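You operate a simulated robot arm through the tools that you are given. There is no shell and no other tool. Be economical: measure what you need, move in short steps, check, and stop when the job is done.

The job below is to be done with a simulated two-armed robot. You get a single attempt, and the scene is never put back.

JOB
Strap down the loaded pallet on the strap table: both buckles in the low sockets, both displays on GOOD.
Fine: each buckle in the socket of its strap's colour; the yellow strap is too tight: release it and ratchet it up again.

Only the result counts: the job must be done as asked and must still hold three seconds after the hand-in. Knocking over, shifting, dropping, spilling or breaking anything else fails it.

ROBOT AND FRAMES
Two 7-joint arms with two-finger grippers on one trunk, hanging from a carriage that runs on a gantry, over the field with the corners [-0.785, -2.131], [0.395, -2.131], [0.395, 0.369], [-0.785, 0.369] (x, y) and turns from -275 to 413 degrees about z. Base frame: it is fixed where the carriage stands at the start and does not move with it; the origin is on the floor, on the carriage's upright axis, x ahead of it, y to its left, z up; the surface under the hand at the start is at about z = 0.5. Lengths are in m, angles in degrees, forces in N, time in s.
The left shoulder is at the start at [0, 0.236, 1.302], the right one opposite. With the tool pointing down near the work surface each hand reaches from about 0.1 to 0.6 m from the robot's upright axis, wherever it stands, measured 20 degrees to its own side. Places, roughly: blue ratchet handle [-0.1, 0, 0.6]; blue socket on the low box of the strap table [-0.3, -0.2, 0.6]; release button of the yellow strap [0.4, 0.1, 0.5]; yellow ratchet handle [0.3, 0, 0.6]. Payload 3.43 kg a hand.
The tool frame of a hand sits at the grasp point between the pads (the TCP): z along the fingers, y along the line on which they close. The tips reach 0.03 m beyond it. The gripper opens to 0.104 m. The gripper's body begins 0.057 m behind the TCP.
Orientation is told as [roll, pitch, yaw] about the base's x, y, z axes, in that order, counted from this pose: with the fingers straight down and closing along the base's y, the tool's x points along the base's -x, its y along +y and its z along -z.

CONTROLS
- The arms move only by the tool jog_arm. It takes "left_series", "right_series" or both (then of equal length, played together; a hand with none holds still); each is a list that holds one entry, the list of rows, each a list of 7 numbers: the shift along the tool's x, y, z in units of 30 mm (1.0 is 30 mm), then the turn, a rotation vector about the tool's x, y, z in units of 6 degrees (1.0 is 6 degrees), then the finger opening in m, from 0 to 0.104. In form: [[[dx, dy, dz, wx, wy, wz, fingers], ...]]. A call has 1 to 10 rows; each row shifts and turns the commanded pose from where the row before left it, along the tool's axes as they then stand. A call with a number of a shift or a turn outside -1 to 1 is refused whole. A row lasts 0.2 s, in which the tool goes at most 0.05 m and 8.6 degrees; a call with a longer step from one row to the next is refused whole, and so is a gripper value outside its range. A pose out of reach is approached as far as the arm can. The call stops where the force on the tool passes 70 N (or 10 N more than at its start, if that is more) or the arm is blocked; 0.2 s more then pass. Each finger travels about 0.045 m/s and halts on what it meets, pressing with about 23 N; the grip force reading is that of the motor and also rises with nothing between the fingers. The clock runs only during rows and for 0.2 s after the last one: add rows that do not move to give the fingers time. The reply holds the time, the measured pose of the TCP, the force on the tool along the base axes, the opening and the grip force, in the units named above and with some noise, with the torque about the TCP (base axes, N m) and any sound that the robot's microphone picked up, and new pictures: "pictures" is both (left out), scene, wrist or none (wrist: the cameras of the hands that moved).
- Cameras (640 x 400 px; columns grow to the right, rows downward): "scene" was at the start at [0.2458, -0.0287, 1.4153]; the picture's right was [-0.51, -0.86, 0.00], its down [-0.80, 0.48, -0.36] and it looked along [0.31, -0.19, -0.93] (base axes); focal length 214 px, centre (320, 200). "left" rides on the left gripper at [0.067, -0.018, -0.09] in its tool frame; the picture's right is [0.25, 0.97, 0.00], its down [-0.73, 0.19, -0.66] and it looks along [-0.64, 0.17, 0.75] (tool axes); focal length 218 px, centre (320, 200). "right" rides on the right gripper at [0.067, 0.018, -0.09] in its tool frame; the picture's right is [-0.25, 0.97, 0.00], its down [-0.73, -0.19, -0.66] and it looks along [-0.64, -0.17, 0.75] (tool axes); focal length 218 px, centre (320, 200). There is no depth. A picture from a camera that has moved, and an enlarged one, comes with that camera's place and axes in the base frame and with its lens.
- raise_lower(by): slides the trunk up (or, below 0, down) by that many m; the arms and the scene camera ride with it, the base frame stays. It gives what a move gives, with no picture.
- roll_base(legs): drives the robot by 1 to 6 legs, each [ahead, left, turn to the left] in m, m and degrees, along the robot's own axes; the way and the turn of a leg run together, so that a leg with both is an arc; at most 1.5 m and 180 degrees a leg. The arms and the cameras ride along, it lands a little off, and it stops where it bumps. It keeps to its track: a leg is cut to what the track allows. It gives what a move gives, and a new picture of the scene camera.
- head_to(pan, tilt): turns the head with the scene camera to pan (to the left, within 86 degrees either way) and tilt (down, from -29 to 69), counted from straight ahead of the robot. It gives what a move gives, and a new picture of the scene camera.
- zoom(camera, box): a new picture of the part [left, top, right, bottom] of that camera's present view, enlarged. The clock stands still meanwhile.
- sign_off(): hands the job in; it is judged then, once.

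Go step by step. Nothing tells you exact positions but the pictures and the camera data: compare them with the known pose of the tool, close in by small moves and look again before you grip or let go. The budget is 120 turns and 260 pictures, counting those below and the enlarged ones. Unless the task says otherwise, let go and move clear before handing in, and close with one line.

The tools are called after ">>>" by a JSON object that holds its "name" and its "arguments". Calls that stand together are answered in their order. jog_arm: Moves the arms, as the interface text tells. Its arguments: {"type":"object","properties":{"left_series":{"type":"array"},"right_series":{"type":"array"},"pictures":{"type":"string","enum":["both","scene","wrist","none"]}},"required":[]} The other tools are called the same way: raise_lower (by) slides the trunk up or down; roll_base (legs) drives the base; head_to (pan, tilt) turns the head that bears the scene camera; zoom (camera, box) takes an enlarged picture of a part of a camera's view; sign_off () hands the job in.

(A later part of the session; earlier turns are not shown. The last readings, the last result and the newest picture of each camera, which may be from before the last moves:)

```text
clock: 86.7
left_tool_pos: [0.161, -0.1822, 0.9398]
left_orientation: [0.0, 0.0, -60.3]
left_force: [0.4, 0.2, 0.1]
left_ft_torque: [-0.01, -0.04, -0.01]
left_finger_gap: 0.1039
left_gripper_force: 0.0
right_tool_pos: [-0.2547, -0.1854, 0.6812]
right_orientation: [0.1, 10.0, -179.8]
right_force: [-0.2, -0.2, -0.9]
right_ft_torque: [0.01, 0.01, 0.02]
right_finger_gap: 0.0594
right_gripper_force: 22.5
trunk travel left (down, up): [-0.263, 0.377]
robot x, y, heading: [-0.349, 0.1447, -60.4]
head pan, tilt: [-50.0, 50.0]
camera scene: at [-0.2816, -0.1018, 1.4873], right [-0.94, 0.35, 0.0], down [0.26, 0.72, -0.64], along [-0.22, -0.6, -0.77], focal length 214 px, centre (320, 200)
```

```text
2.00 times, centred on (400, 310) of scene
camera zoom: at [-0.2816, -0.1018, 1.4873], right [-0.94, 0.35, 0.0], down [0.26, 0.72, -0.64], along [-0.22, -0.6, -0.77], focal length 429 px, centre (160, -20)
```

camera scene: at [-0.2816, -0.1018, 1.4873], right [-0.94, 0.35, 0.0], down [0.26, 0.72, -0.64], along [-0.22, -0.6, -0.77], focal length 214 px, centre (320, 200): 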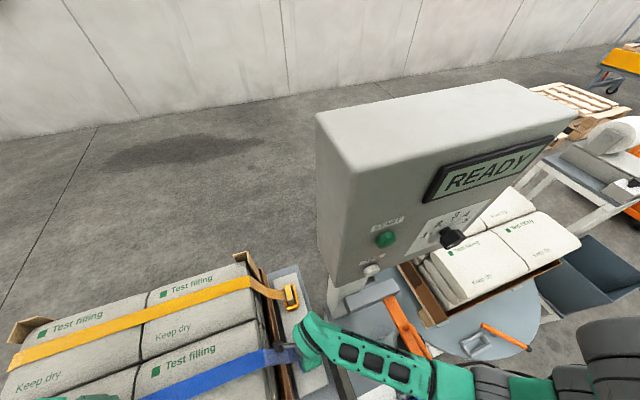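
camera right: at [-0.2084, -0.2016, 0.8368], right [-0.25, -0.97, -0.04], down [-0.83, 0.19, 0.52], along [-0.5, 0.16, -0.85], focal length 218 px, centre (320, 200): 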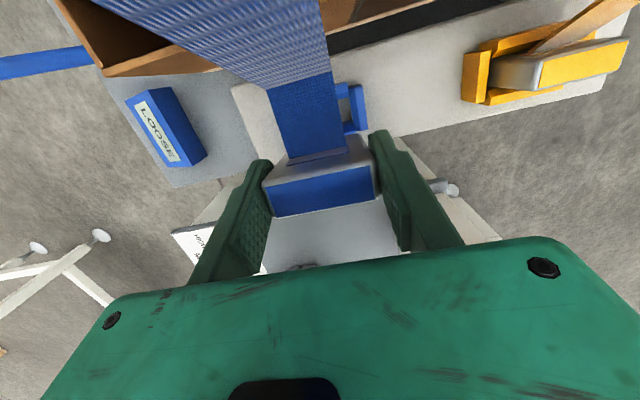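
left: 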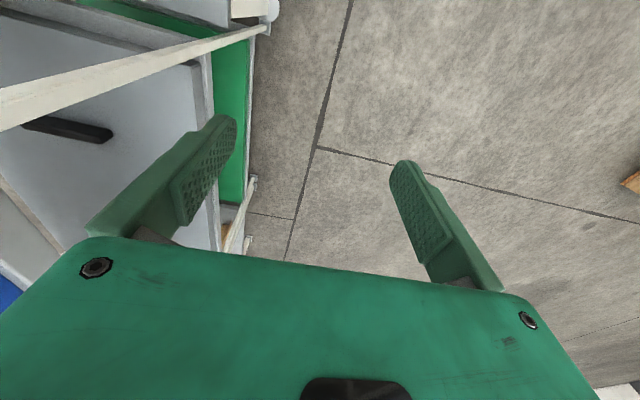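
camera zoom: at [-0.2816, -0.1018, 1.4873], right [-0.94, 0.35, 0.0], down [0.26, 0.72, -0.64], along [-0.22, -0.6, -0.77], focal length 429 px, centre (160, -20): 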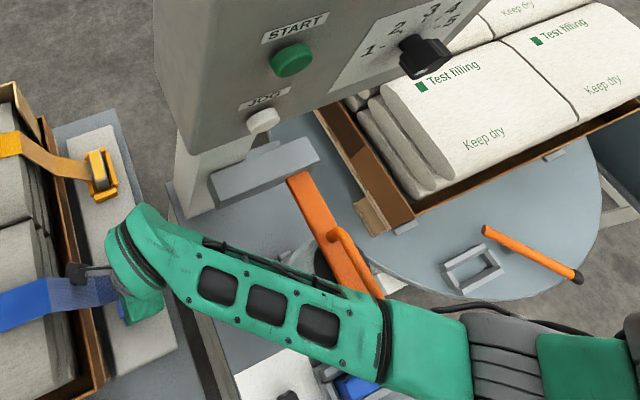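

The orange machine lever ends right under the elbow (≈(-0.59, -0.04, 0.75)), the likely contact. I raise the trunk so the elbow stays high, then descend with the arm.

>>> {"name": "raise_lower", "arguments": {"by": 0.16}}

>>> {"name": "jog_arm", "arguments": {"right_series": [[[-0.155, 0, 0.9, 0, 0, 0, 0.04], [-0.155, 0, 0.9, 0, 0, 0, 0.04], [-0.155, 0, 0.9, 0, 0, 0, 0.04], [-0.155, 0, 0.9, 0, 0, 0, 0.04], [-0.155, 0, 0.9, 0, 0, 0, 0.04], [-0.1, 0, 0.6, 0, 0, 0, 0.04]]], "pictures": "scene"}}

>>> {"name": "zoom", "arguments": {"camera": "scene", "box": [240, 220, 560, 400]}}

```text
clock: 88.6
left_tool_pos: [0.1618, -0.1809, 1.1003]
left_orientation: [0.1, -0.1, -60.2]
left_force: [-0.8, 0.5, -0.8]
left_ft_torque: [-0.01, 0.0, 0.01]
left_finger_gap: 0.1043
left_gripper_force: 0.0
right_tool_pos: [-0.2548, -0.1851, 0.8403]
right_orientation: [0.1, 9.9, -179.8]
right_force: [-0.6, -0.2, -1.4]
right_ft_torque: [0.01, 0.0, -0.03]
right_finger_gap: 0.0594
right_gripper_force: 22.9
trunk travel left (down, up): [-0.423, 0.217]
robot x, y, heading: [-0.353, 0.14, -60.4]
head pan, tilt: [-50.0, 50.0]
```

```text
clock: 90.0
left_tool_pos: [0.1643, -0.1843, 1.1039]
left_orientation: [0.1, -0.3, -60.2]
left_force: [0.4, -0.3, 0.5]
left_ft_torque: [0.07, 0.05, -0.04]
left_finger_gap: 0.1041
left_gripper_force: 0.1
right_tool_pos: [-0.2454, -0.1864, 0.7179]
right_orientation: [1.0, 8.9, -179.7]
right_force: [1.8, -2.2, -1.1]
right_ft_torque: [0.1, 0.12, -0.03]
right_finger_gap: 0.0593
right_gripper_force: 22.6
right hand out of reach, approached as far as the arm can: row 4, 5, 6
trunk travel left (down, up): [-0.423, 0.217]
robot x, y, heading: [-0.3501, 0.1475, -60.1]
head pan, tilt: [-50.0, 50.0]
camera scene: at [-0.2799, -0.103, 1.6478], right [-0.94, 0.34, 0.0], down [0.27, 0.72, -0.64], along [-0.22, -0.6, -0.77], focal length 214 px, centre (320, 200)
```

scene: 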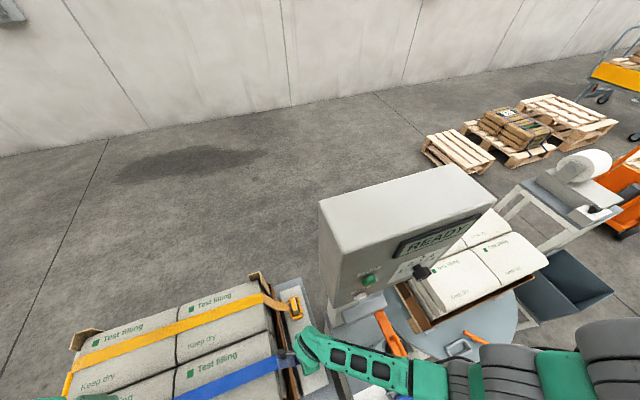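

```text
2.00 times, centred on (400, 310) of scene
camera zoom: at [-0.2799, -0.103, 1.6478], right [-0.94, 0.34, 0.0], down [0.27, 0.72, -0.64], along [-0.22, -0.6, -0.77], focal length 429 px, centre (160, -20)
```

zoom: 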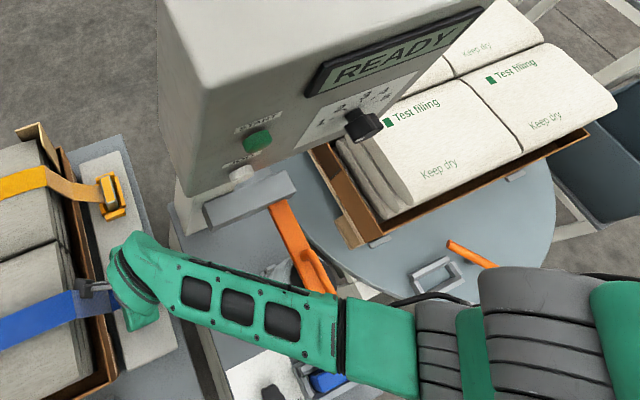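

That's at the reach limit. Better to rotate the robot to heading -90 so the elbow sits well clear of the machine; raise, drive, and wind the wrist by 30°.

>>> {"name": "jog_arm", "arguments": {"right_series": [[[0.15, 0, -0.86, 0, 0, 0, 0.04], [0.15, 0, -0.86, 0, 0, 0, 0.04], [0.15, 0, -0.86, 0, 0, 0, 0.04], [0.15, 0, -0.86, 0, 0, 0, 0.04], [0.15, 0, -0.86, 0, 0, 0, 0.04], [0.15, 0, -0.86, 0, 0, 0, 0.04], [0.15, 0, -0.86, 0, 0, 0, 0.04], [0.15, 0, -0.86, 0, 0, 0, 0.04]]], "pictures": "none"}}

>>> {"name": "roll_base", "arguments": {"legs": [[0.0735, 0.15, 0], [0, 0, -30]]}}

>>> {"name": "jog_arm", "arguments": {"right_series": [[[0, 0, 0, 0.174, 0, -0.985, 0.04], [0, 0, 0, 0.174, 0, -0.985, 0.04], [0, 0, 0, 0.174, 0, -0.985, 0.04], [0, 0, 0, 0.174, 0, -0.985, 0.04], [0, 0, 0, 0.174, 0, -0.985, 0.04]]], "pictures": "none"}}

```text
clock: 91.8
left_tool_pos: [0.1617, -0.1802, 1.1008]
left_orientation: [-0.1, 0.0, -60.2]
left_force: [0.5, 0.3, 0.5]
left_ft_torque: [0.03, 0.06, -0.03]
left_finger_gap: 0.104
left_gripper_force: 0.2
right_tool_pos: [-0.2508, -0.1797, 0.9274]
right_orientation: [0.1, 9.8, -179.8]
right_force: [0.2, -0.2, -1.0]
right_ft_torque: [0.02, 0.04, 0.01]
right_finger_gap: 0.0593
right_gripper_force: 23.1
trunk travel left (down, up): [-0.423, 0.217]
robot x, y, heading: [-0.3552, 0.1472, -60.2]
head pan, tilt: [-50.0, 50.0]
```

```text
clock: 94.7
left_tool_pos: [0.0948, -0.3841, 1.1]
left_orientation: [-0.1, 0.0, -90.5]
left_force: [-0.9, 0.2, 0.9]
left_ft_torque: [0.0, -0.01, -0.02]
left_finger_gap: 0.1041
left_gripper_force: 0.1
right_tool_pos: [-0.2611, -0.1738, 0.9266]
right_orientation: [0.1, 9.9, 149.8]
right_force: [0.3, 0.2, -0.7]
right_ft_torque: [0.03, -0.01, 0.01]
right_finger_gap: 0.0596
right_gripper_force: 22.9
trunk travel left (down, up): [-0.423, 0.217]
robot x, y, heading: [-0.1827, 0.1544, -90.4]
head pan, tilt: [-50.0, 50.0]
camera scene: at [-0.2478, -0.0931, 1.6473], right [-0.64, 0.77, 0.0], down [0.59, 0.49, -0.64], along [-0.5, -0.41, -0.77], focal length 214 px, centre (320, 200)
```

scene: 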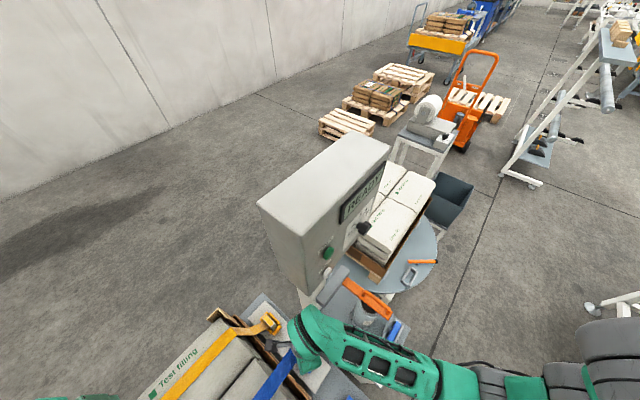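

```text
clock: 95.9
left_tool_pos: [0.0944, -0.3838, 1.1006]
left_orientation: [0.0, 0.0, -90.5]
left_force: [1.0, -0.3, -0.1]
left_ft_torque: [-0.01, -0.01, 0.0]
left_finger_gap: 0.104
left_gripper_force: 0.1
right_tool_pos: [-0.2599, -0.1746, 0.9256]
right_orientation: [0.0, 9.9, 180.0]
right_force: [-0.9, -0.3, -1.1]
right_ft_torque: [-0.02, -0.02, 0.02]
right_finger_gap: 0.0595
right_gripper_force: 22.7
trunk travel left (down, up): [-0.423, 0.217]
robot x, y, heading: [-0.1802, 0.1557, -90.4]
head pan, tilt: [-50.0, 50.0]
```

Works. Lower the trunk 0.15 and approach the socket from here.

>>> {"name": "raise_lower", "arguments": {"by": -0.15}}

>>> {"name": "jog_arm", "arguments": {"right_series": [[[-0.09, 0.08, 0.7, 0, 0, 0, 0.04], [-0.09, 0.08, 0.7, 0, 0, 0, 0.04], [-0.09, 0.08, 0.7, 0, 0, 0, 0.04], [-0.09, 0.08, 0.7, 0, 0, 0, 0.04]]], "pictures": "scene"}}

>>> {"name": "zoom", "arguments": {"camera": "right", "box": [200, 40, 440, 220]}}

```text
clock: 97.7
left_tool_pos: [0.0957, -0.3843, 0.9514]
left_orientation: [0.0, 0.0, -90.5]
left_force: [0.2, -0.1, -0.7]
left_ft_torque: [0.04, 0.01, -0.02]
left_finger_gap: 0.104
left_gripper_force: 0.0
right_tool_pos: [-0.2615, -0.1755, 0.7762]
right_orientation: [0.1, 9.9, 179.8]
right_force: [0.1, 0.0, -1.0]
right_ft_torque: [0.0, 0.0, 0.03]
right_finger_gap: 0.0593
right_gripper_force: 23.0
trunk travel left (down, up): [-0.273, 0.367]
robot x, y, heading: [-0.1833, 0.157, -90.3]
head pan, tilt: [-50.0, 50.0]
```

```text
clock: 98.7
left_tool_pos: [0.0938, -0.3845, 0.9493]
left_orientation: [0.0, 0.0, -90.5]
left_force: [0.4, -0.5, 0.6]
left_ft_torque: [-0.01, 0.02, 0.0]
left_finger_gap: 0.1038
left_gripper_force: 0.1
right_tool_pos: [-0.2567, -0.1864, 0.6919]
right_orientation: [0.0, 9.9, 179.9]
right_force: [0.2, 0.0, -1.4]
right_ft_torque: [0.05, 0.02, 0.0]
right_finger_gap: 0.0593
right_gripper_force: 22.8
trunk travel left (down, up): [-0.273, 0.367]
robot x, y, heading: [-0.1845, 0.1563, -90.5]
head pan, tilt: [-50.0, 50.0]
camera scene: at [-0.2477, -0.0931, 1.4973], right [-0.64, 0.77, 0.0], down [0.59, 0.49, -0.64], along [-0.5, -0.41, -0.77], focal length 214 px, centre (320, 200)
```

scene: 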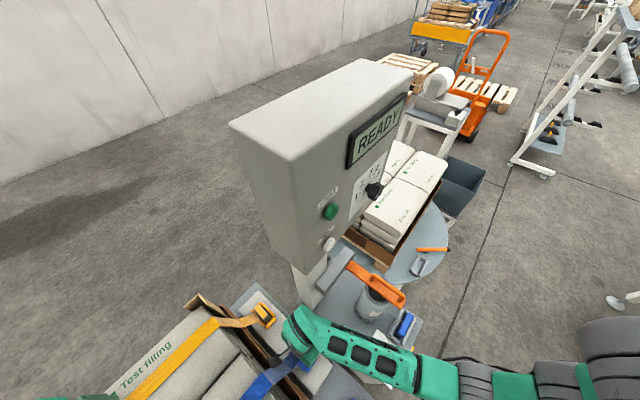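

```text
2.22 times, centred on (320, 130) of right
camera zoom: at [-0.206, -0.2041, 0.7927], right [-0.25, -0.97, -0.04], down [-0.83, 0.19, 0.52], along [-0.5, 0.17, -0.85], focal length 485 px, centre (320, 356)
```

zoom: 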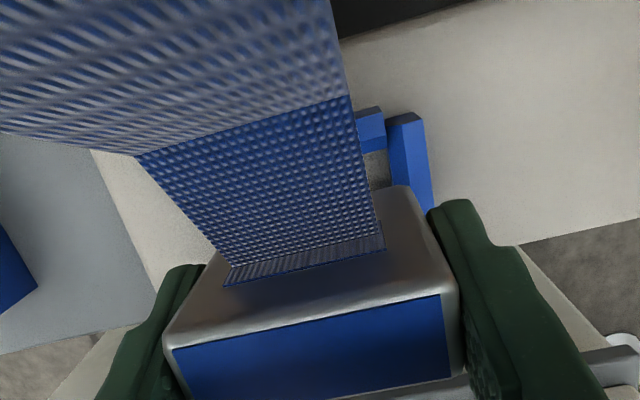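

The buckle seems to have shifted in the grip during the earlier contact. Let me look at it in full.

>>> {"name": "zoom", "arguments": {"camera": "right", "box": [200, 80, 440, 260]}}

>>> {"name": "head_to", "arguments": {"pan": -20, "tilt": 69}}

>>> {"name": "zoom", "arguments": {"camera": "scene", "box": [240, 160, 400, 280]}}

```text
2.22 times, centred on (320, 170) of right
camera zoom: at [-0.206, -0.2041, 0.7927], right [-0.25, -0.97, -0.04], down [-0.83, 0.19, 0.52], along [-0.5, 0.17, -0.85], focal length 485 px, centre (320, 267)
```

zoom: 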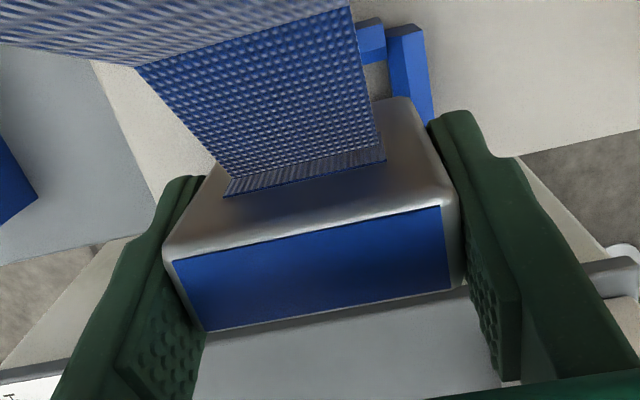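

```text
clock: 99.6
left_tool_pos: [0.0952, -0.3832, 0.9508]
left_orientation: [0.1, 0.1, -90.5]
left_force: [0.0, 0.2, -0.1]
left_ft_torque: [0.01, 0.02, 0.01]
left_finger_gap: 0.1041
left_gripper_force: 0.0
right_tool_pos: [-0.2571, -0.1847, 0.6912]
right_orientation: [0.1, 9.9, 180.0]
right_force: [0.8, -0.2, -1.9]
right_ft_torque: [-0.02, 0.01, 0.02]
right_finger_gap: 0.0593
right_gripper_force: 22.6
trunk travel left (down, up): [-0.273, 0.367]
robot x, y, heading: [-0.1828, 0.1541, -90.7]
head pan, tilt: [-20.0, 68.8]
camera scene: at [-0.208, -0.0965, 1.4753], right [-0.94, 0.35, 0.0], down [0.33, 0.87, -0.36], along [-0.13, -0.34, -0.93], focal length 214 px, centre (320, 200)
```

scene: 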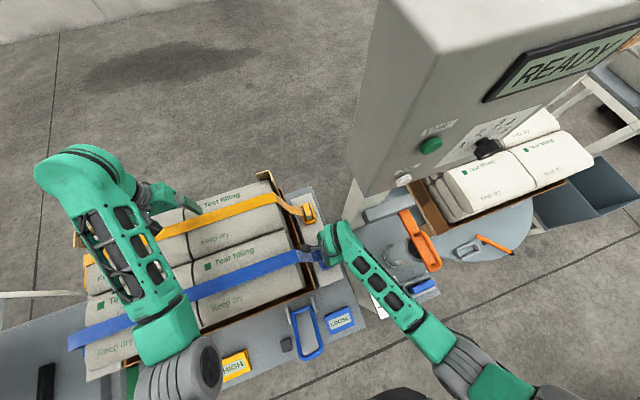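

```text
3.33 times, centred on (320, 220) of scene
camera zoom: at [-0.208, -0.0965, 1.4753], right [-0.94, 0.35, 0.0], down [0.33, 0.87, -0.36], along [-0.13, -0.34, -0.93], focal length 715 px, centre (320, 133)
```

zoom: 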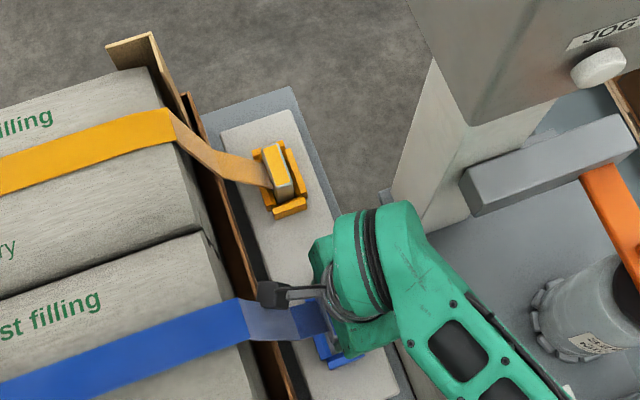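

The buckle slid about 2 cm up in the grip but kept its attitude (the earlier landing was a few mm off, on the frame). Recomputed: seat at TCP ≈ (-0.2548, -0.183, 0.615). I approach to z≈0.645 first.

>>> {"name": "jog_arm", "arguments": {"right_series": [[[-0.08, -0.083, 0.55, 0, 0, 0, 0.04], [-0.08, 0, 0.5, 0, 0, 0, 0.04], [-0.06, 0, 0.48, 0, 0, 0, 0.04]]], "pictures": "none"}}

>>> {"name": "zoom", "arguments": {"camera": "right", "box": [200, 40, 440, 220]}}

```text
clock: 100.4
left_tool_pos: [0.0948, -0.382, 0.9499]
left_orientation: [0.0, 0.0, -90.6]
left_force: [-0.2, 0.1, -0.3]
left_ft_torque: [0.0, 0.02, -0.01]
left_finger_gap: 0.104
left_gripper_force: 0.0
right_tool_pos: [-0.2562, -0.1826, 0.6454]
right_orientation: [0.2, 9.9, 179.9]
right_force: [0.3, 0.2, -1.1]
right_ft_torque: [0.01, -0.03, -0.01]
right_finger_gap: 0.0593
right_gripper_force: 23.2
trunk travel left (down, up): [-0.273, 0.367]
robot x, y, heading: [-0.1845, 0.1575, -90.5]
head pan, tilt: [-20.0, 68.8]
```

```text
2.22 times, centred on (320, 130) of right
camera zoom: at [-0.2051, -0.2011, 0.7462], right [-0.25, -0.97, -0.04], down [-0.83, 0.19, 0.52], along [-0.5, 0.17, -0.85], focal length 485 px, centre (320, 356)
```

zoom: 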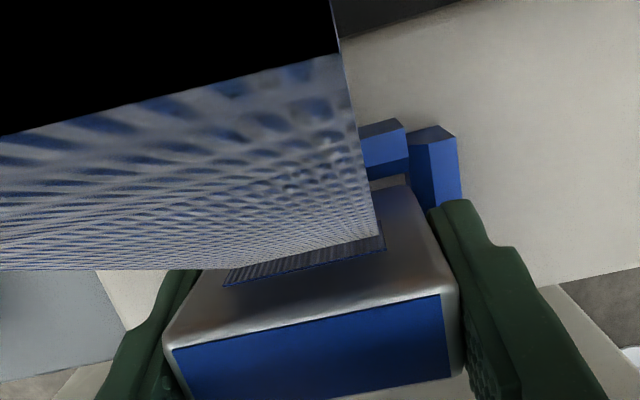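

No contact so far; frame is well aligned. Insert slowly the last 3 cm.

>>> {"name": "jog_arm", "arguments": {"right_series": [[[-0.03, 0, 0.25, 0, 0, 0, 0.04], [-0.03, 0, 0.25, 0, 0, 0, 0.04], [-0.03, 0, 0.25, 0, 0, 0, 0.04], [-0.03, 0, 0.24, 0, 0, 0, 0.04]]], "pictures": "none"}}

>>> {"name": "zoom", "arguments": {"camera": "right", "box": [200, 40, 440, 220]}}

```text
clock: 101.5
left_tool_pos: [0.0904, -0.381, 0.9479]
left_orientation: [-0.1, 0.1, -90.5]
left_force: [0.7, 0.0, -0.2]
left_ft_torque: [0.01, 0.0, -0.01]
left_finger_gap: 0.104
left_gripper_force: 0.1
right_tool_pos: [-0.2563, -0.1827, 0.6228]
right_orientation: [0.2, 10.3, 179.7]
right_force: [-14.6, 19.6, 39.7]
right_ft_torque: [2.08, 0.77, 0.5]
right_finger_gap: 0.059
right_gripper_force: 23.3
trunk travel left (down, up): [-0.273, 0.367]
robot x, y, heading: [-0.1862, 0.1569, -90.8]
head pan, tilt: [-20.0, 68.8]
stopped in row 4 (right hand): the force on the tool passed its limit at 77 N (the readings are from after the stop); the commanded pose is now the measured one
```

```text
2.22 times, centred on (320, 130) of right
camera zoom: at [-0.206, -0.2005, 0.7239], right [-0.26, -0.97, -0.04], down [-0.83, 0.2, 0.51], along [-0.49, 0.17, -0.86], focal length 485 px, centre (320, 356)
```

zoom: 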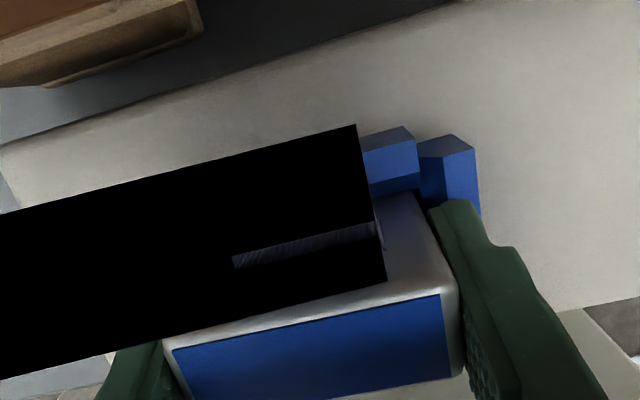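

The +y fingertip seems to press on the frame's end wall, as the buckle sits deeper in the grip. The buckle is nearly in; I'll ease off, open the fingers and look.

>>> {"name": "jog_arm", "arguments": {"right_series": [[[0.01, 0, -0.07, 0, 0, 0, 0.04], [0, 0, 0, 0, 0, 0, 0.07], [0, 0, 0, 0, 0, 0, 0.09], [0, 0, 0, 0, 0, 0, 0.104], [0, 0, 0, 0, 0, 0, 0.104]]], "pictures": "wrist"}}

>>> {"name": "zoom", "arguments": {"camera": "scene", "box": [260, 180, 380, 270]}}

```text
clock: 102.7
left_tool_pos: [0.0897, -0.3887, 0.9521]
left_orientation: [-0.2, -0.1, -90.6]
left_force: [0.6, -0.7, 0.1]
left_ft_torque: [-0.01, 0.01, -0.01]
left_finger_gap: 0.1043
left_gripper_force: 0.1
right_tool_pos: [-0.2572, -0.1954, 0.6289]
right_orientation: [1.1, 10.3, 179.9]
right_force: [-17.2, -10.0, 41.1]
right_ft_torque: [1.84, 0.79, 0.99]
right_finger_gap: 0.0886
right_gripper_force: 0.1
trunk travel left (down, up): [-0.273, 0.367]
robot x, y, heading: [-0.1871, 0.156, -90.5]
head pan, tilt: [-20.0, 68.8]
camera right: at [-0.2062, -0.2126, 0.7304], right [-0.25, -0.97, -0.03], down [-0.83, 0.21, 0.51], along [-0.49, 0.15, -0.86], focal length 218 px, centre (320, 200)
```

right: 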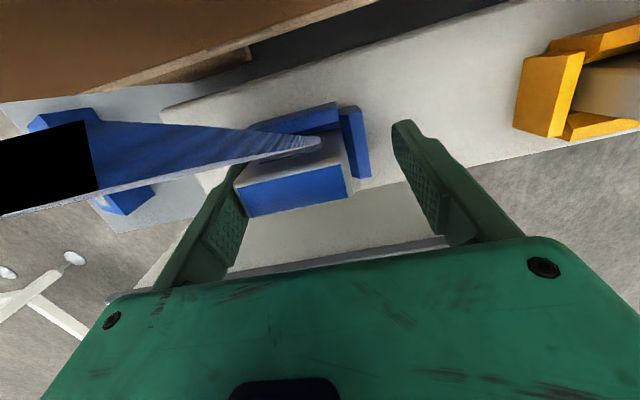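

```text
4.44 times, centred on (320, 225) of scene
camera zoom: at [-0.211, -0.0987, 1.4764], right [-0.94, 0.35, 0.0], down [0.33, 0.87, -0.37], along [-0.13, -0.34, -0.93], focal length 953 px, centre (320, 89)
```

zoom: 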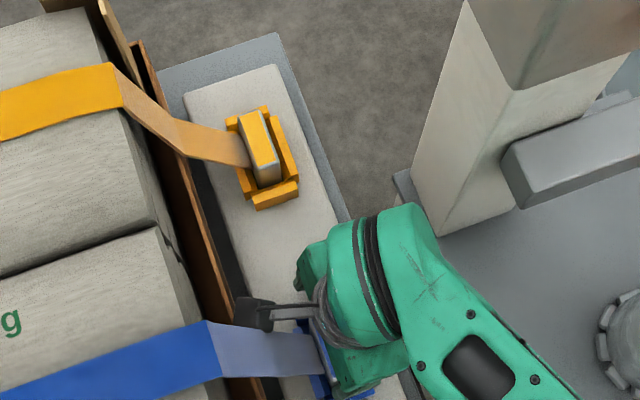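

The fingertip is resting on the end wall. Raise the hand straight up, fingers open.

>>> {"name": "jog_arm", "arguments": {"right_series": [[[0.09, 0, -0.5, 0, 0, 0, 0.09], [0.1, 0, -0.6, 0, 0, 0, 0.104], [0.1, 0, -0.6, 0, 0, 0, 0.104], [0, 0, 0, 0, 0, 0, 0.104]]], "pictures": "wrist"}}

>>> {"name": "zoom", "arguments": {"camera": "right", "box": [200, 40, 440, 220]}}

```text
clock: 103.7
left_tool_pos: [0.095, -0.3836, 0.9503]
left_orientation: [0.0, 0.0, -90.4]
left_force: [-0.5, 0.0, 0.4]
left_ft_torque: [0.02, -0.03, 0.01]
left_finger_gap: 0.1038
left_gripper_force: 0.1
right_tool_pos: [-0.2533, -0.186, 0.6763]
right_orientation: [0.5, 10.4, 179.9]
right_force: [-0.2, -0.1, -0.1]
right_ft_torque: [0.02, 0.01, -0.01]
right_finger_gap: 0.104
right_gripper_force: 0.0
trunk travel left (down, up): [-0.273, 0.367]
robot x, y, heading: [-0.1806, 0.1576, -90.3]
head pan, tilt: [-20.0, 68.8]
camera right: at [-0.2029, -0.2032, 0.7765], right [-0.25, -0.97, -0.04], down [-0.83, 0.2, 0.51], along [-0.49, 0.16, -0.86], focal length 218 px, centre (320, 200)
```

right: 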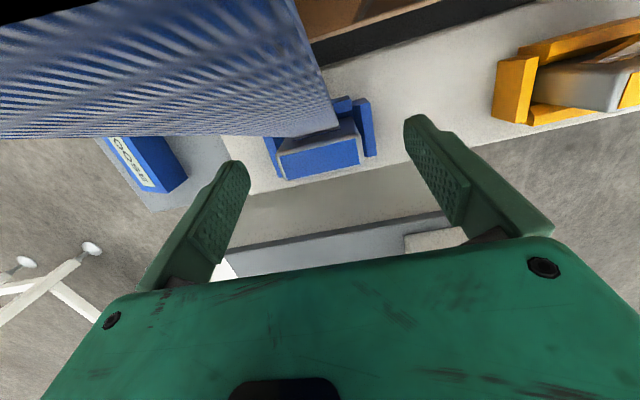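

```text
2.22 times, centred on (320, 130) of right
camera zoom: at [-0.2029, -0.2032, 0.7765], right [-0.25, -0.97, -0.04], down [-0.83, 0.2, 0.51], along [-0.49, 0.16, -0.86], focal length 485 px, centre (320, 356)
```

zoom: 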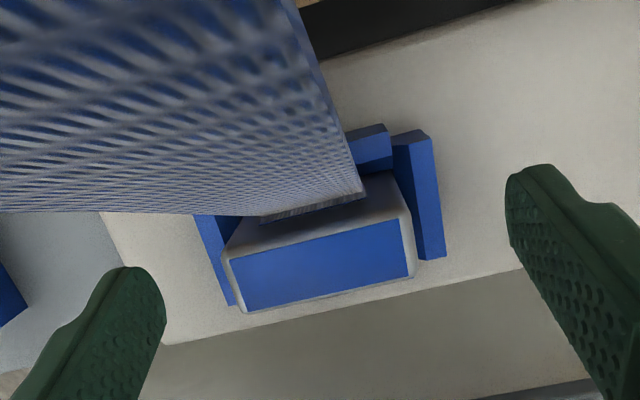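

The buckle has dropped into the socket and looks fully in. I'll press its top gently with closed fingers to be sure it is seated.

>>> {"name": "jog_arm", "arguments": {"right_series": [[[-0.1, -0.05, -0.1, 0, 0, 0, 0.08], [-0.1, -0.05, -0.05, 0, 0, 0, 0.06], [-0.1, 0, 0, 0, 0, 0, 0.04], [0, 0, 0, 0, 0, 0, 0.02], [0, 0, 0, 0, 0, 0, 0], [0, 0, 0, 0, 0, 0, 0], [0, 0, 0, 0, 0, 0, 0]]], "pictures": "wrist"}}

```text
clock: 105.3
left_tool_pos: [0.0941, -0.3837, 0.9498]
left_orientation: [0.0, 0.1, -90.5]
left_force: [0.9, 0.7, 0.7]
left_ft_torque: [0.0, 0.01, 0.03]
left_finger_gap: 0.1042
left_gripper_force: 0.0
right_tool_pos: [-0.2621, -0.1838, 0.677]
right_orientation: [0.4, 10.4, 179.8]
right_force: [0.4, 0.2, 0.1]
right_ft_torque: [0.02, 0.0, -0.01]
right_finger_gap: 0.0
right_gripper_force: 23.3
trunk travel left (down, up): [-0.273, 0.367]
robot x, y, heading: [-0.1805, 0.1563, -90.3]
head pan, tilt: [-20.0, 68.8]
camera right: at [-0.2116, -0.2009, 0.7794], right [-0.25, -0.97, -0.04], down [-0.84, 0.2, 0.51], along [-0.49, 0.16, -0.86], focal length 218 px, centre (320, 200)
```

right: 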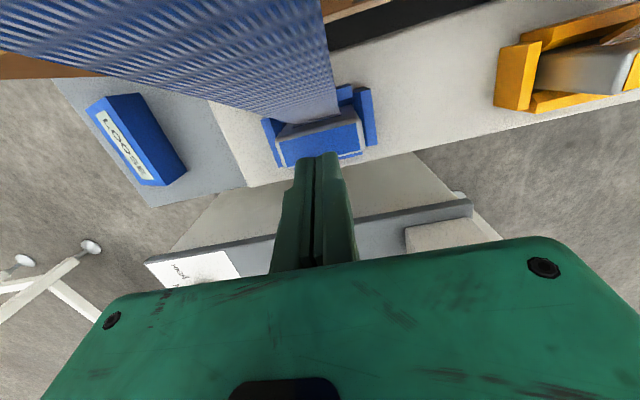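

>>> {"name": "jog_arm", "arguments": {"right_series": [[[-0.007, 0, 0.15, 0, 0, 0, 0], [-0.007, 0, 0.15, 0, 0, 0, 0], [-0.007, 0, 0.15, 0, 0, 0, 0], [-0.007, 0, 0.12, 0, 0, 0, 0], [-0.01, 0, 0.1, 0, 0, 0, 0], [-0.01, 0, 0.07, 0, 0, 0, 0]]], "pictures": "wrist"}}

```text
clock: 106.7
left_tool_pos: [0.0929, -0.3833, 0.9496]
left_orientation: [0.1, 0.1, -90.6]
left_force: [0.4, -0.5, 0.8]
left_ft_torque: [-0.01, -0.01, -0.02]
left_finger_gap: 0.1039
left_gripper_force: 0.1
right_tool_pos: [-0.2609, -0.1835, 0.6551]
right_orientation: [0.4, 10.5, 179.7]
right_force: [-1.3, 3.2, 7.2]
right_ft_torque: [0.08, 0.06, -0.02]
right_finger_gap: 0.006
right_gripper_force: 22.3
trunk travel left (down, up): [-0.273, 0.367]
robot x, y, heading: [-0.1842, 0.1569, -90.7]
head pan, tilt: [-20.0, 68.8]
camera right: at [-0.2095, -0.2005, 0.7579], right [-0.25, -0.97, -0.04], down [-0.84, 0.2, 0.51], along [-0.49, 0.16, -0.86], focal length 218 px, centre (320, 200)
```

right: 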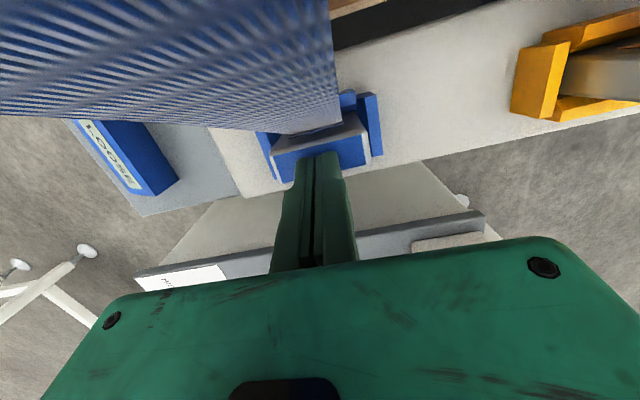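

Contact at the expected seated height. One firmer press, then clear away upward.

>>> {"name": "jog_arm", "arguments": {"right_series": [[[-0.015, 0, 0.1, 0, 0, 0, 0], [-0.015, 0, 0.1, 0, 0, 0, 0], [-0.01, 0, 0.08, 0, 0, 0, 0]]], "pictures": "none"}}

>>> {"name": "jog_arm", "arguments": {"right_series": [[[0.1, 0, -0.6, 0, 0, 0, 0], [0.17, 0, -0.95, 0, 0, 0, 0], [0.17, 0, -0.95, 0, 0, 0, 0], [0.17, 0, -0.95, 0, 0, 0, 0], [0.17, 0, -0.95, 0, 0, 0, 0], [0.17, 0, -0.95, 0, 0, 0, 0], [0.17, 0, -0.95, 0, 0, 0, 0], [0.17, 0, -0.95, 0, 0, 0, 0], [0.17, 0, -0.95, 0, 0, 0, 0], [0.17, 0, -0.95, 0, 0, 0, 0]]], "pictures": "wrist"}}

>>> {"name": "zoom", "arguments": {"camera": "right", "box": [200, 20, 480, 200]}}

```text
clock: 107.4
left_tool_pos: [0.0912, -0.3813, 0.9497]
left_orientation: [-0.1, 0.0, -90.4]
left_force: [0.6, 0.1, 0.8]
left_ft_torque: [0.02, -0.01, -0.02]
left_finger_gap: 0.1039
left_gripper_force: 0.1
right_tool_pos: [-0.2585, -0.1857, 0.657]
right_orientation: [0.9, 10.9, 179.7]
right_force: [-7.2, 13.5, 27.0]
right_ft_torque: [0.37, 0.29, -0.04]
right_finger_gap: 0.006
right_gripper_force: 23.2
trunk travel left (down, up): [-0.273, 0.367]
robot x, y, heading: [-0.1863, 0.1592, -90.4]
head pan, tilt: [-20.0, 68.8]
stopped in row 3 (right hand): the force on the tool passed its limit at 76 N (the readings are from after the stop); the commanded pose is now the measured one
```

```text
clock: 109.6
left_tool_pos: [0.0931, -0.3829, 0.9503]
left_orientation: [0.0, -0.1, -90.4]
left_force: [0.3, -0.5, -0.2]
left_ft_torque: [0.01, 0.0, 0.0]
left_finger_gap: 0.1037
left_gripper_force: 0.0
right_tool_pos: [-0.2633, -0.1815, 0.931]
right_orientation: [0.9, 10.8, 179.8]
right_force: [-0.6, -0.7, 0.0]
right_ft_torque: [0.0, 0.0, 0.02]
right_finger_gap: 0.0001
right_gripper_force: 23.4
trunk travel left (down, up): [-0.273, 0.367]
robot x, y, heading: [-0.1876, 0.1588, -90.6]
head pan, tilt: [-20.0, 68.8]
camera right: at [-0.2128, -0.198, 1.0348], right [-0.26, -0.97, -0.03], down [-0.84, 0.2, 0.51], along [-0.48, 0.16, -0.86], focal length 218 px, centre (320, 200)
```

right: 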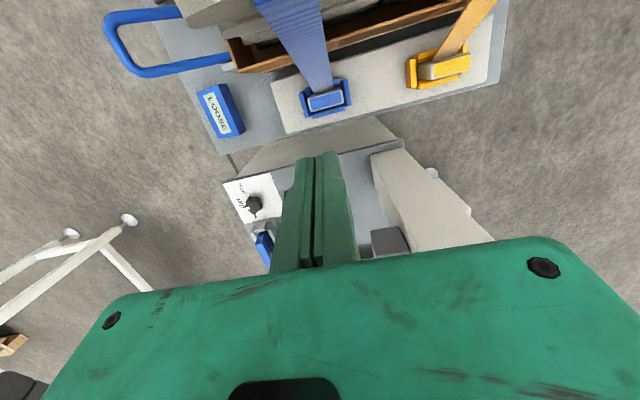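

```text
2.22 times, centred on (340, 110) of right
camera zoom: at [-0.2128, -0.198, 1.0348], right [-0.26, -0.97, -0.03], down [-0.84, 0.2, 0.51], along [-0.48, 0.16, -0.86], focal length 485 px, centre (276, 400)
```

zoom: 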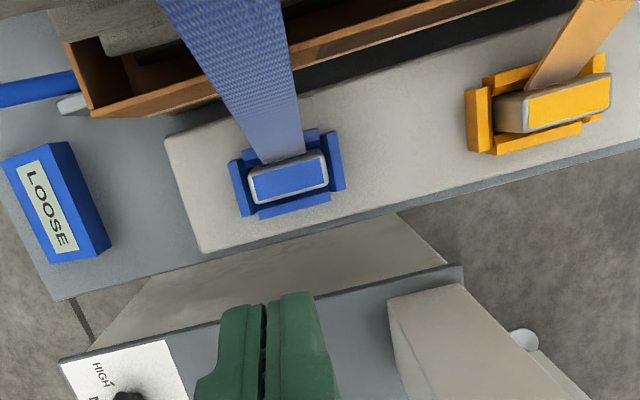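

The blue buckle is seated in the low blue socket. Next: ratchets. I drive back toward +y so the right hand is over the blue handle and look closely.

>>> {"name": "roll_base", "arguments": {"legs": [[-0.205, 0.16, 0]]}}

>>> {"name": "zoom", "arguments": {"camera": "right", "box": [0, 0, 640, 400]}}

>>> {"name": "head_to", "arguments": {"pan": 0, "tilt": 69}}

```text
clock: 111.5
left_tool_pos: [0.254, -0.1829, 0.9484]
left_orientation: [0.0, 0.0, -90.6]
left_force: [0.1, 0.4, 0.4]
left_ft_torque: [-0.01, -0.02, -0.02]
left_finger_gap: 0.104
left_gripper_force: 0.1
right_tool_pos: [-0.1038, 0.0196, 0.9317]
right_orientation: [1.0, 11.0, 179.8]
right_force: [0.7, -0.1, 0.0]
right_ft_torque: [-0.01, 0.04, -0.01]
right_finger_gap: 0.0
right_gripper_force: 23.1
trunk travel left (down, up): [-0.273, 0.367]
robot x, y, heading: [-0.0253, 0.3554, -90.6]
head pan, tilt: [-20.0, 68.8]
camera scene: at [-0.0498, 0.1047, 1.4752], right [-0.94, 0.35, 0.0], down [0.33, 0.87, -0.36], along [-0.13, -0.34, -0.93], focal length 214 px, centre (320, 200)
```

scene: 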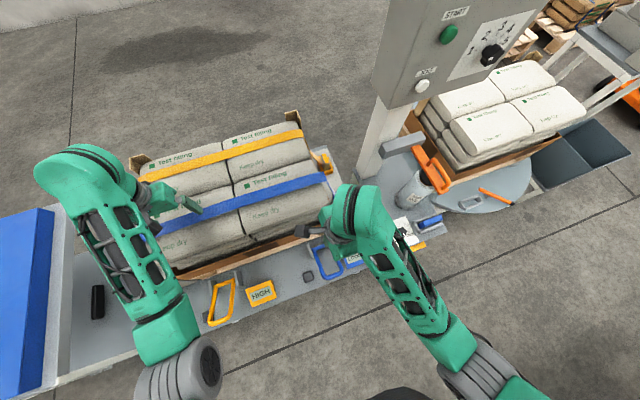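

```text
1.00 times, centred on (320, 200) of right (not enlarged: the box is as wide or as high as the picture)
camera zoom: at [-0.0537, 0.0026, 1.0346], right [-0.25, -0.97, -0.03], down [-0.84, 0.2, 0.5], along [-0.48, 0.16, -0.86], focal length 218 px, centre (320, 200)
```

zoom: 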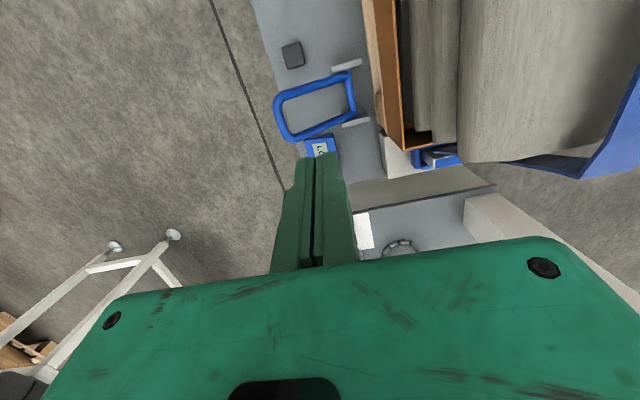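

```text
clock: 112.3
left_tool_pos: [0.2522, -0.1833, 0.9508]
left_orientation: [0.0, 0.0, -90.5]
left_force: [0.1, -0.1, 0.3]
left_ft_torque: [0.01, 0.01, 0.02]
left_finger_gap: 0.1042
left_gripper_force: 0.0
right_tool_pos: [-0.1025, 0.0189, 0.9332]
right_orientation: [0.9, 10.7, 179.8]
right_force: [-0.2, 0.1, -0.7]
right_ft_torque: [0.01, -0.01, 0.0]
right_finger_gap: 0.0
right_gripper_force: 22.9
trunk travel left (down, up): [-0.273, 0.367]
robot x, y, heading: [-0.0287, 0.3559, -90.7]
head pan, tilt: [0.0, 68.8]
camera scene: at [-0.031, 0.1008, 1.4753], right [-1.0, 0.01, 0.0], down [0.01, 0.93, -0.36], along [0.0, -0.36, -0.93], focal length 214 px, centre (320, 200)
```

scene: 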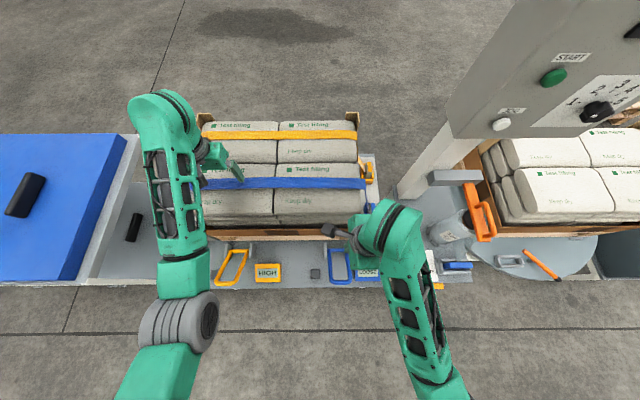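

>>> {"name": "zoom", "arguments": {"camera": "scene", "box": [290, 230, 400, 300]}}

>>> {"name": "zoom", "arguments": {"camera": "scene", "box": [200, 230, 310, 300]}}

>>> {"name": "zoom", "arguments": {"camera": "right", "box": [240, 20, 400, 160]}}

```text
5.71 times, centred on (345, 265) of scene
camera zoom: at [-0.031, 0.1008, 1.4753], right [-1.0, 0.01, 0.0], down [0.01, 0.93, -0.36], along [0.0, -0.36, -0.93], focal length 1226 px, centre (177, -171)
```

zoom: 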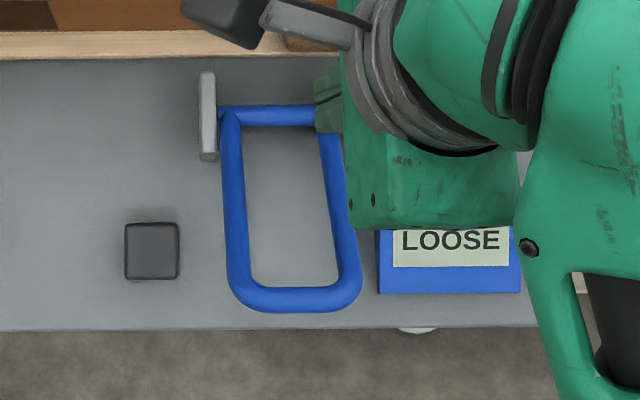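

```text
5.71 times, centred on (255, 265) of scene
camera zoom: at [-0.031, 0.1008, 1.4753], right [-1.0, 0.01, 0.0], down [0.01, 0.93, -0.36], along [0.0, -0.36, -0.93], focal length 1226 px, centre (691, -171)
```

zoom: 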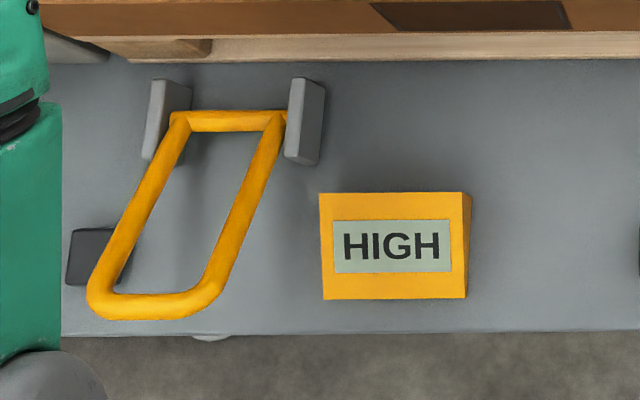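

```text
2.86 times, centred on (320, 90) of right
camera zoom: at [-0.0541, 0.0021, 1.0348], right [-0.25, -0.97, -0.03], down [-0.84, 0.2, 0.51], along [-0.48, 0.16, -0.86], focal length 624 px, centre (320, 514)
```

zoom: 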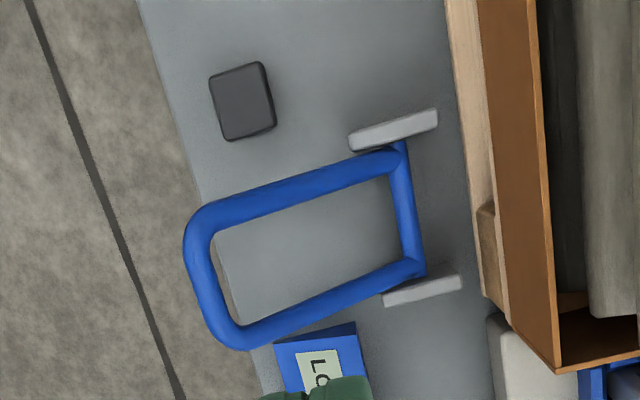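

Blue handle: pivot ≈(-0.10, -0.034, 0.53), end bar ≈(-0.10, 0.098, 0.65), about 42° up; yellow alike at x≈0.318. I bring the upright right hand above the blue end bar.

>>> {"name": "jog_arm", "arguments": {"right_series": [[[0, -0.5, 0.3, 0, -0.9, 0, 0], [0, -0.5, 0.3, 0, -0.88, 0, 0], [0.04, -0.5, 0.8, 0, 0, 0, 0.03], [0.04, -0.5, 0.8, 0, 0, 0, 0.06], [0, -0.5, 0.8, 0, 0, 0, 0.06], [0, -0.13, 0.8, 0, 0, 0, 0.06], [0, 0, 0.8, 0, 0, 0, 0.06], [0, 0, 0.8, 0, 0, 0, 0.06]]], "pictures": "both"}}

```text
clock: 114.1
left_tool_pos: [0.253, -0.1831, 0.9514]
left_orientation: [-0.1, 0.1, -90.4]
left_force: [-0.6, 0.7, -0.3]
left_ft_torque: [0.0, -0.01, 0.01]
left_finger_gap: 0.1044
left_gripper_force: 0.0
right_tool_pos: [-0.0966, 0.0968, 0.7703]
right_orientation: [0.9, 0.2, 179.6]
right_force: [-0.1, -0.7, 0.1]
right_ft_torque: [0.02, -0.03, -0.02]
right_finger_gap: 0.0598
right_gripper_force: 0.1
trunk travel left (down, up): [-0.273, 0.367]
robot x, y, heading: [-0.0274, 0.358, -90.2]
head pan, tilt: [0.0, 68.8]
camera scene: at [-0.0309, 0.1008, 1.4754], right [-1.0, 0.01, 0.0], down [0.01, 0.93, -0.36], along [0.0, -0.36, -0.93], focal length 214 px, centre (320, 200)
camera right: at [-0.0287, 0.0788, 0.8618], right [-0.26, -0.97, 0.01], down [-0.73, 0.21, 0.65], along [-0.63, 0.16, -0.76], focal length 218 px, centre (320, 200)
```

scene: 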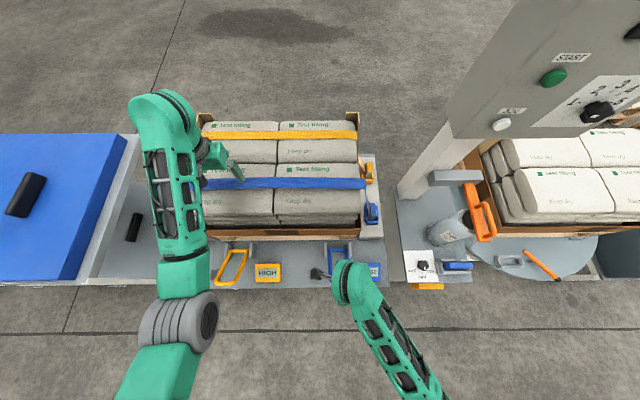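
right: 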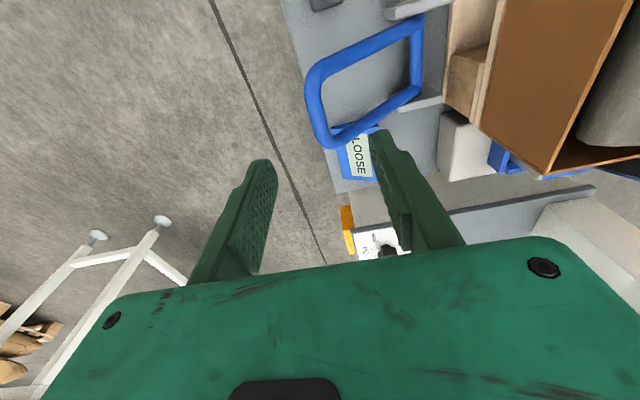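

The bar is right below (≈(-0.095, 0.097, 0.65)). Descend and grip.

>>> {"name": "jog_arm", "arguments": {"right_series": [[[0, 0, 0.9, 0, 0, 0, 0.06], [0, 0, 0.9, 0, 0, 0, 0.06], [0, 0, 0.9, 0, 0, 0, 0.06], [0, 0, 0.9, 0, 0, 0, 0.06], [0, 0, 0.1, 0, 0, 0, 0.04], [0, 0, 0, 0, 0, 0, 0.02], [0, 0, 0, 0, 0, 0, 0], [0, 0, 0, 0, 0, 0, 0], [0, 0, 0, 0, 0, 0, 0]]], "pictures": "wrist"}}

```text
clock: 116.1
left_tool_pos: [0.2544, -0.1808, 0.9494]
left_orientation: [0.0, 0.1, -90.5]
left_force: [0.1, 0.3, 0.4]
left_ft_torque: [-0.01, -0.04, -0.02]
left_finger_gap: 0.1039
left_gripper_force: 0.1
right_tool_pos: [-0.0969, 0.0988, 0.6566]
right_orientation: [0.5, 0.1, 179.6]
right_force: [2.4, 9.3, -10.8]
right_ft_torque: [0.17, -0.11, -0.49]
right_finger_gap: 0.0155
right_gripper_force: 45.3
trunk travel left (down, up): [-0.273, 0.367]
robot x, y, heading: [-0.0316, 0.3575, -90.3]
head pan, tilt: [0.0, 68.8]
camera right: at [-0.0292, 0.0804, 0.7478], right [-0.26, -0.97, 0.01], down [-0.73, 0.2, 0.65], along [-0.63, 0.16, -0.76], focal length 218 px, centre (320, 200)
```

right: 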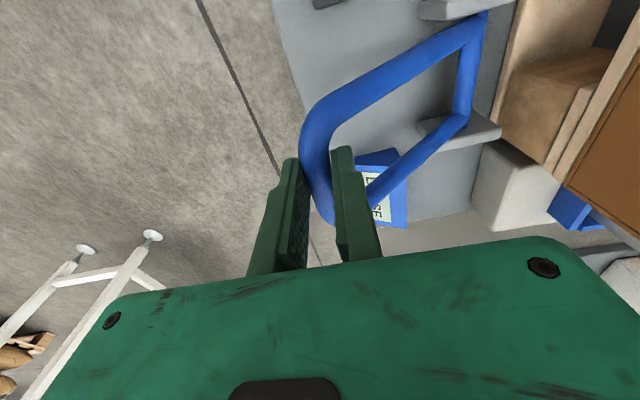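

Gripped (15 mm bar). Swing the handle up to about 70° along its arc.

>>> {"name": "jog_arm", "arguments": {"right_series": [[[0, 0.34, -0.3, 0, 0, 0, 0], [0, 0.35, -0.28, 0, 0, 0, 0], [0, 0.38, -0.27, 0, 0, 0, 0], [0, 0.41, -0.26, 0, 0, 0, 0], [0, 0.43, -0.21, 0, 0, 0, 0], [0, 0.44, -0.18, 0, 0, 0, 0]]], "pictures": "both"}}

```text
clock: 117.0
left_tool_pos: [0.254, -0.1749, 0.9493]
left_orientation: [0.1, 0.2, -90.5]
left_force: [-0.2, 0.1, 0.1]
left_ft_torque: [0.03, 0.02, -0.01]
left_finger_gap: 0.1041
left_gripper_force: 0.0
right_tool_pos: [-0.1009, 0.0972, 0.6686]
right_orientation: [-3.6, -0.1, 179.1]
right_force: [10.0, 43.2, 12.6]
right_ft_torque: [1.15, -1.5, -0.18]
right_finger_gap: 0.0156
right_gripper_force: 44.7
trunk travel left (down, up): [-0.273, 0.367]
robot x, y, heading: [-0.0215, 0.3583, -90.6]
head pan, tilt: [0.0, 68.8]
stopped in row 4 (right hand): the force on the tool passed its limit at 73 N (the readings are from after the stop); the commanded pose is now the measured one
camera scene: at [-0.0293, 0.1072, 1.4752], right [-1.0, 0.01, 0.0], down [0.01, 0.93, -0.36], along [0.0, -0.36, -0.93], focal length 214 px, centre (320, 200)
camera right: at [-0.0314, 0.072, 0.7574], right [-0.27, -0.96, -0.06], down [-0.73, 0.16, 0.67], along [-0.63, 0.22, -0.74], focal length 218 px, centre (320, 200)
```

scene: 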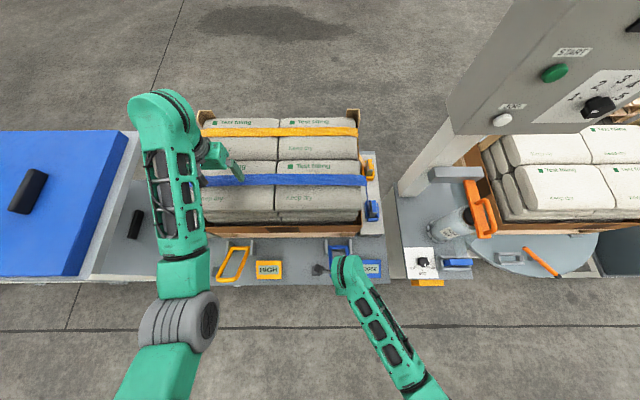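
right: 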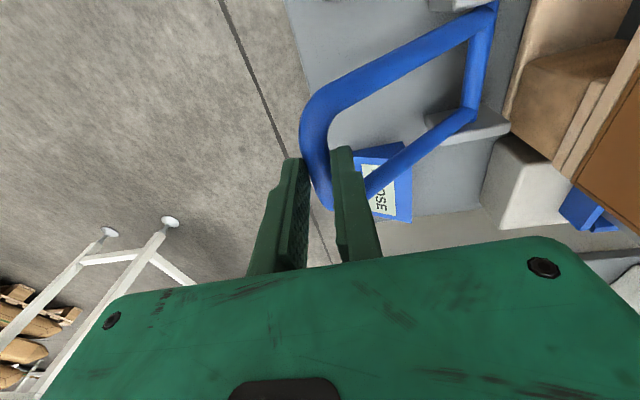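

The handle is at its upper stop, so the working stroke is downward. Push it down along the arc.

>>> {"name": "jog_arm", "arguments": {"right_series": [[[0, -0.2, 0.4, 0.3, 0, 0, 0], [0, -0.23, 0.4, 0.3, 0, 0, 0], [0, -0.23, 0.42, 0, 0, 0, 0], [0, -0.23, 0.42, 0, 0, 0, 0], [0, -0.23, 0.42, 0, 0, 0, 0], [0, -0.17, 0.44, 0, 0, 0, 0], [0, -0.17, 0.46, 0, 0, 0, 0]]], "pictures": "both"}}

```text
clock: 117.3
left_tool_pos: [0.2523, -0.1744, 0.9491]
left_orientation: [-0.1, 0.3, -90.4]
left_force: [0.1, -0.4, -0.2]
left_ft_torque: [0.01, 0.0, -0.01]
left_finger_gap: 0.104
left_gripper_force: 0.0
right_tool_pos: [-0.0997, 0.0993, 0.6639]
right_orientation: [-4.9, 0.2, 178.9]
right_force: [0.6, 33.7, 28.6]
right_ft_torque: [1.0, -1.11, 0.01]
right_finger_gap: 0.0154
right_gripper_force: 44.7
trunk travel left (down, up): [-0.273, 0.367]
robot x, y, heading: [-0.0269, 0.3611, -90.5]
head pan, tilt: [0.0, 68.8]
stopped in row 1 (right hand): the force on the tool passed its limit at 73 N (the readings are from after the stop); the commanded pose is now the measured one
camera scene: at [-0.031, 0.1072, 1.4745], right [-1.0, 0.01, 0.0], down [0.01, 0.93, -0.36], along [0.0, -0.36, -0.93], focal length 214 px, centre (320, 200)
camera right: at [-0.0324, 0.072, 0.7531], right [-0.27, -0.96, -0.08], down [-0.73, 0.15, 0.67], along [-0.63, 0.24, -0.74], focal length 218 px, centre (320, 200)
```

scene: 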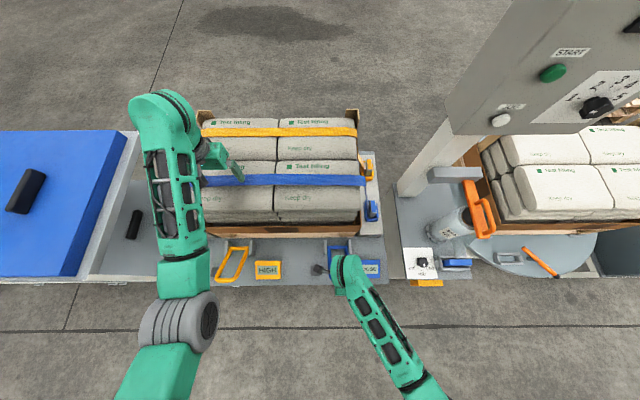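
right: 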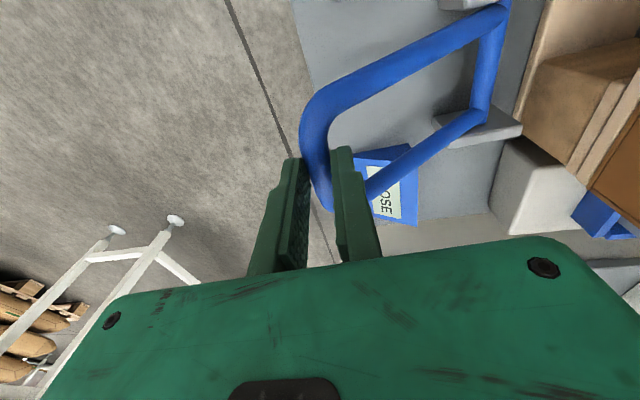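

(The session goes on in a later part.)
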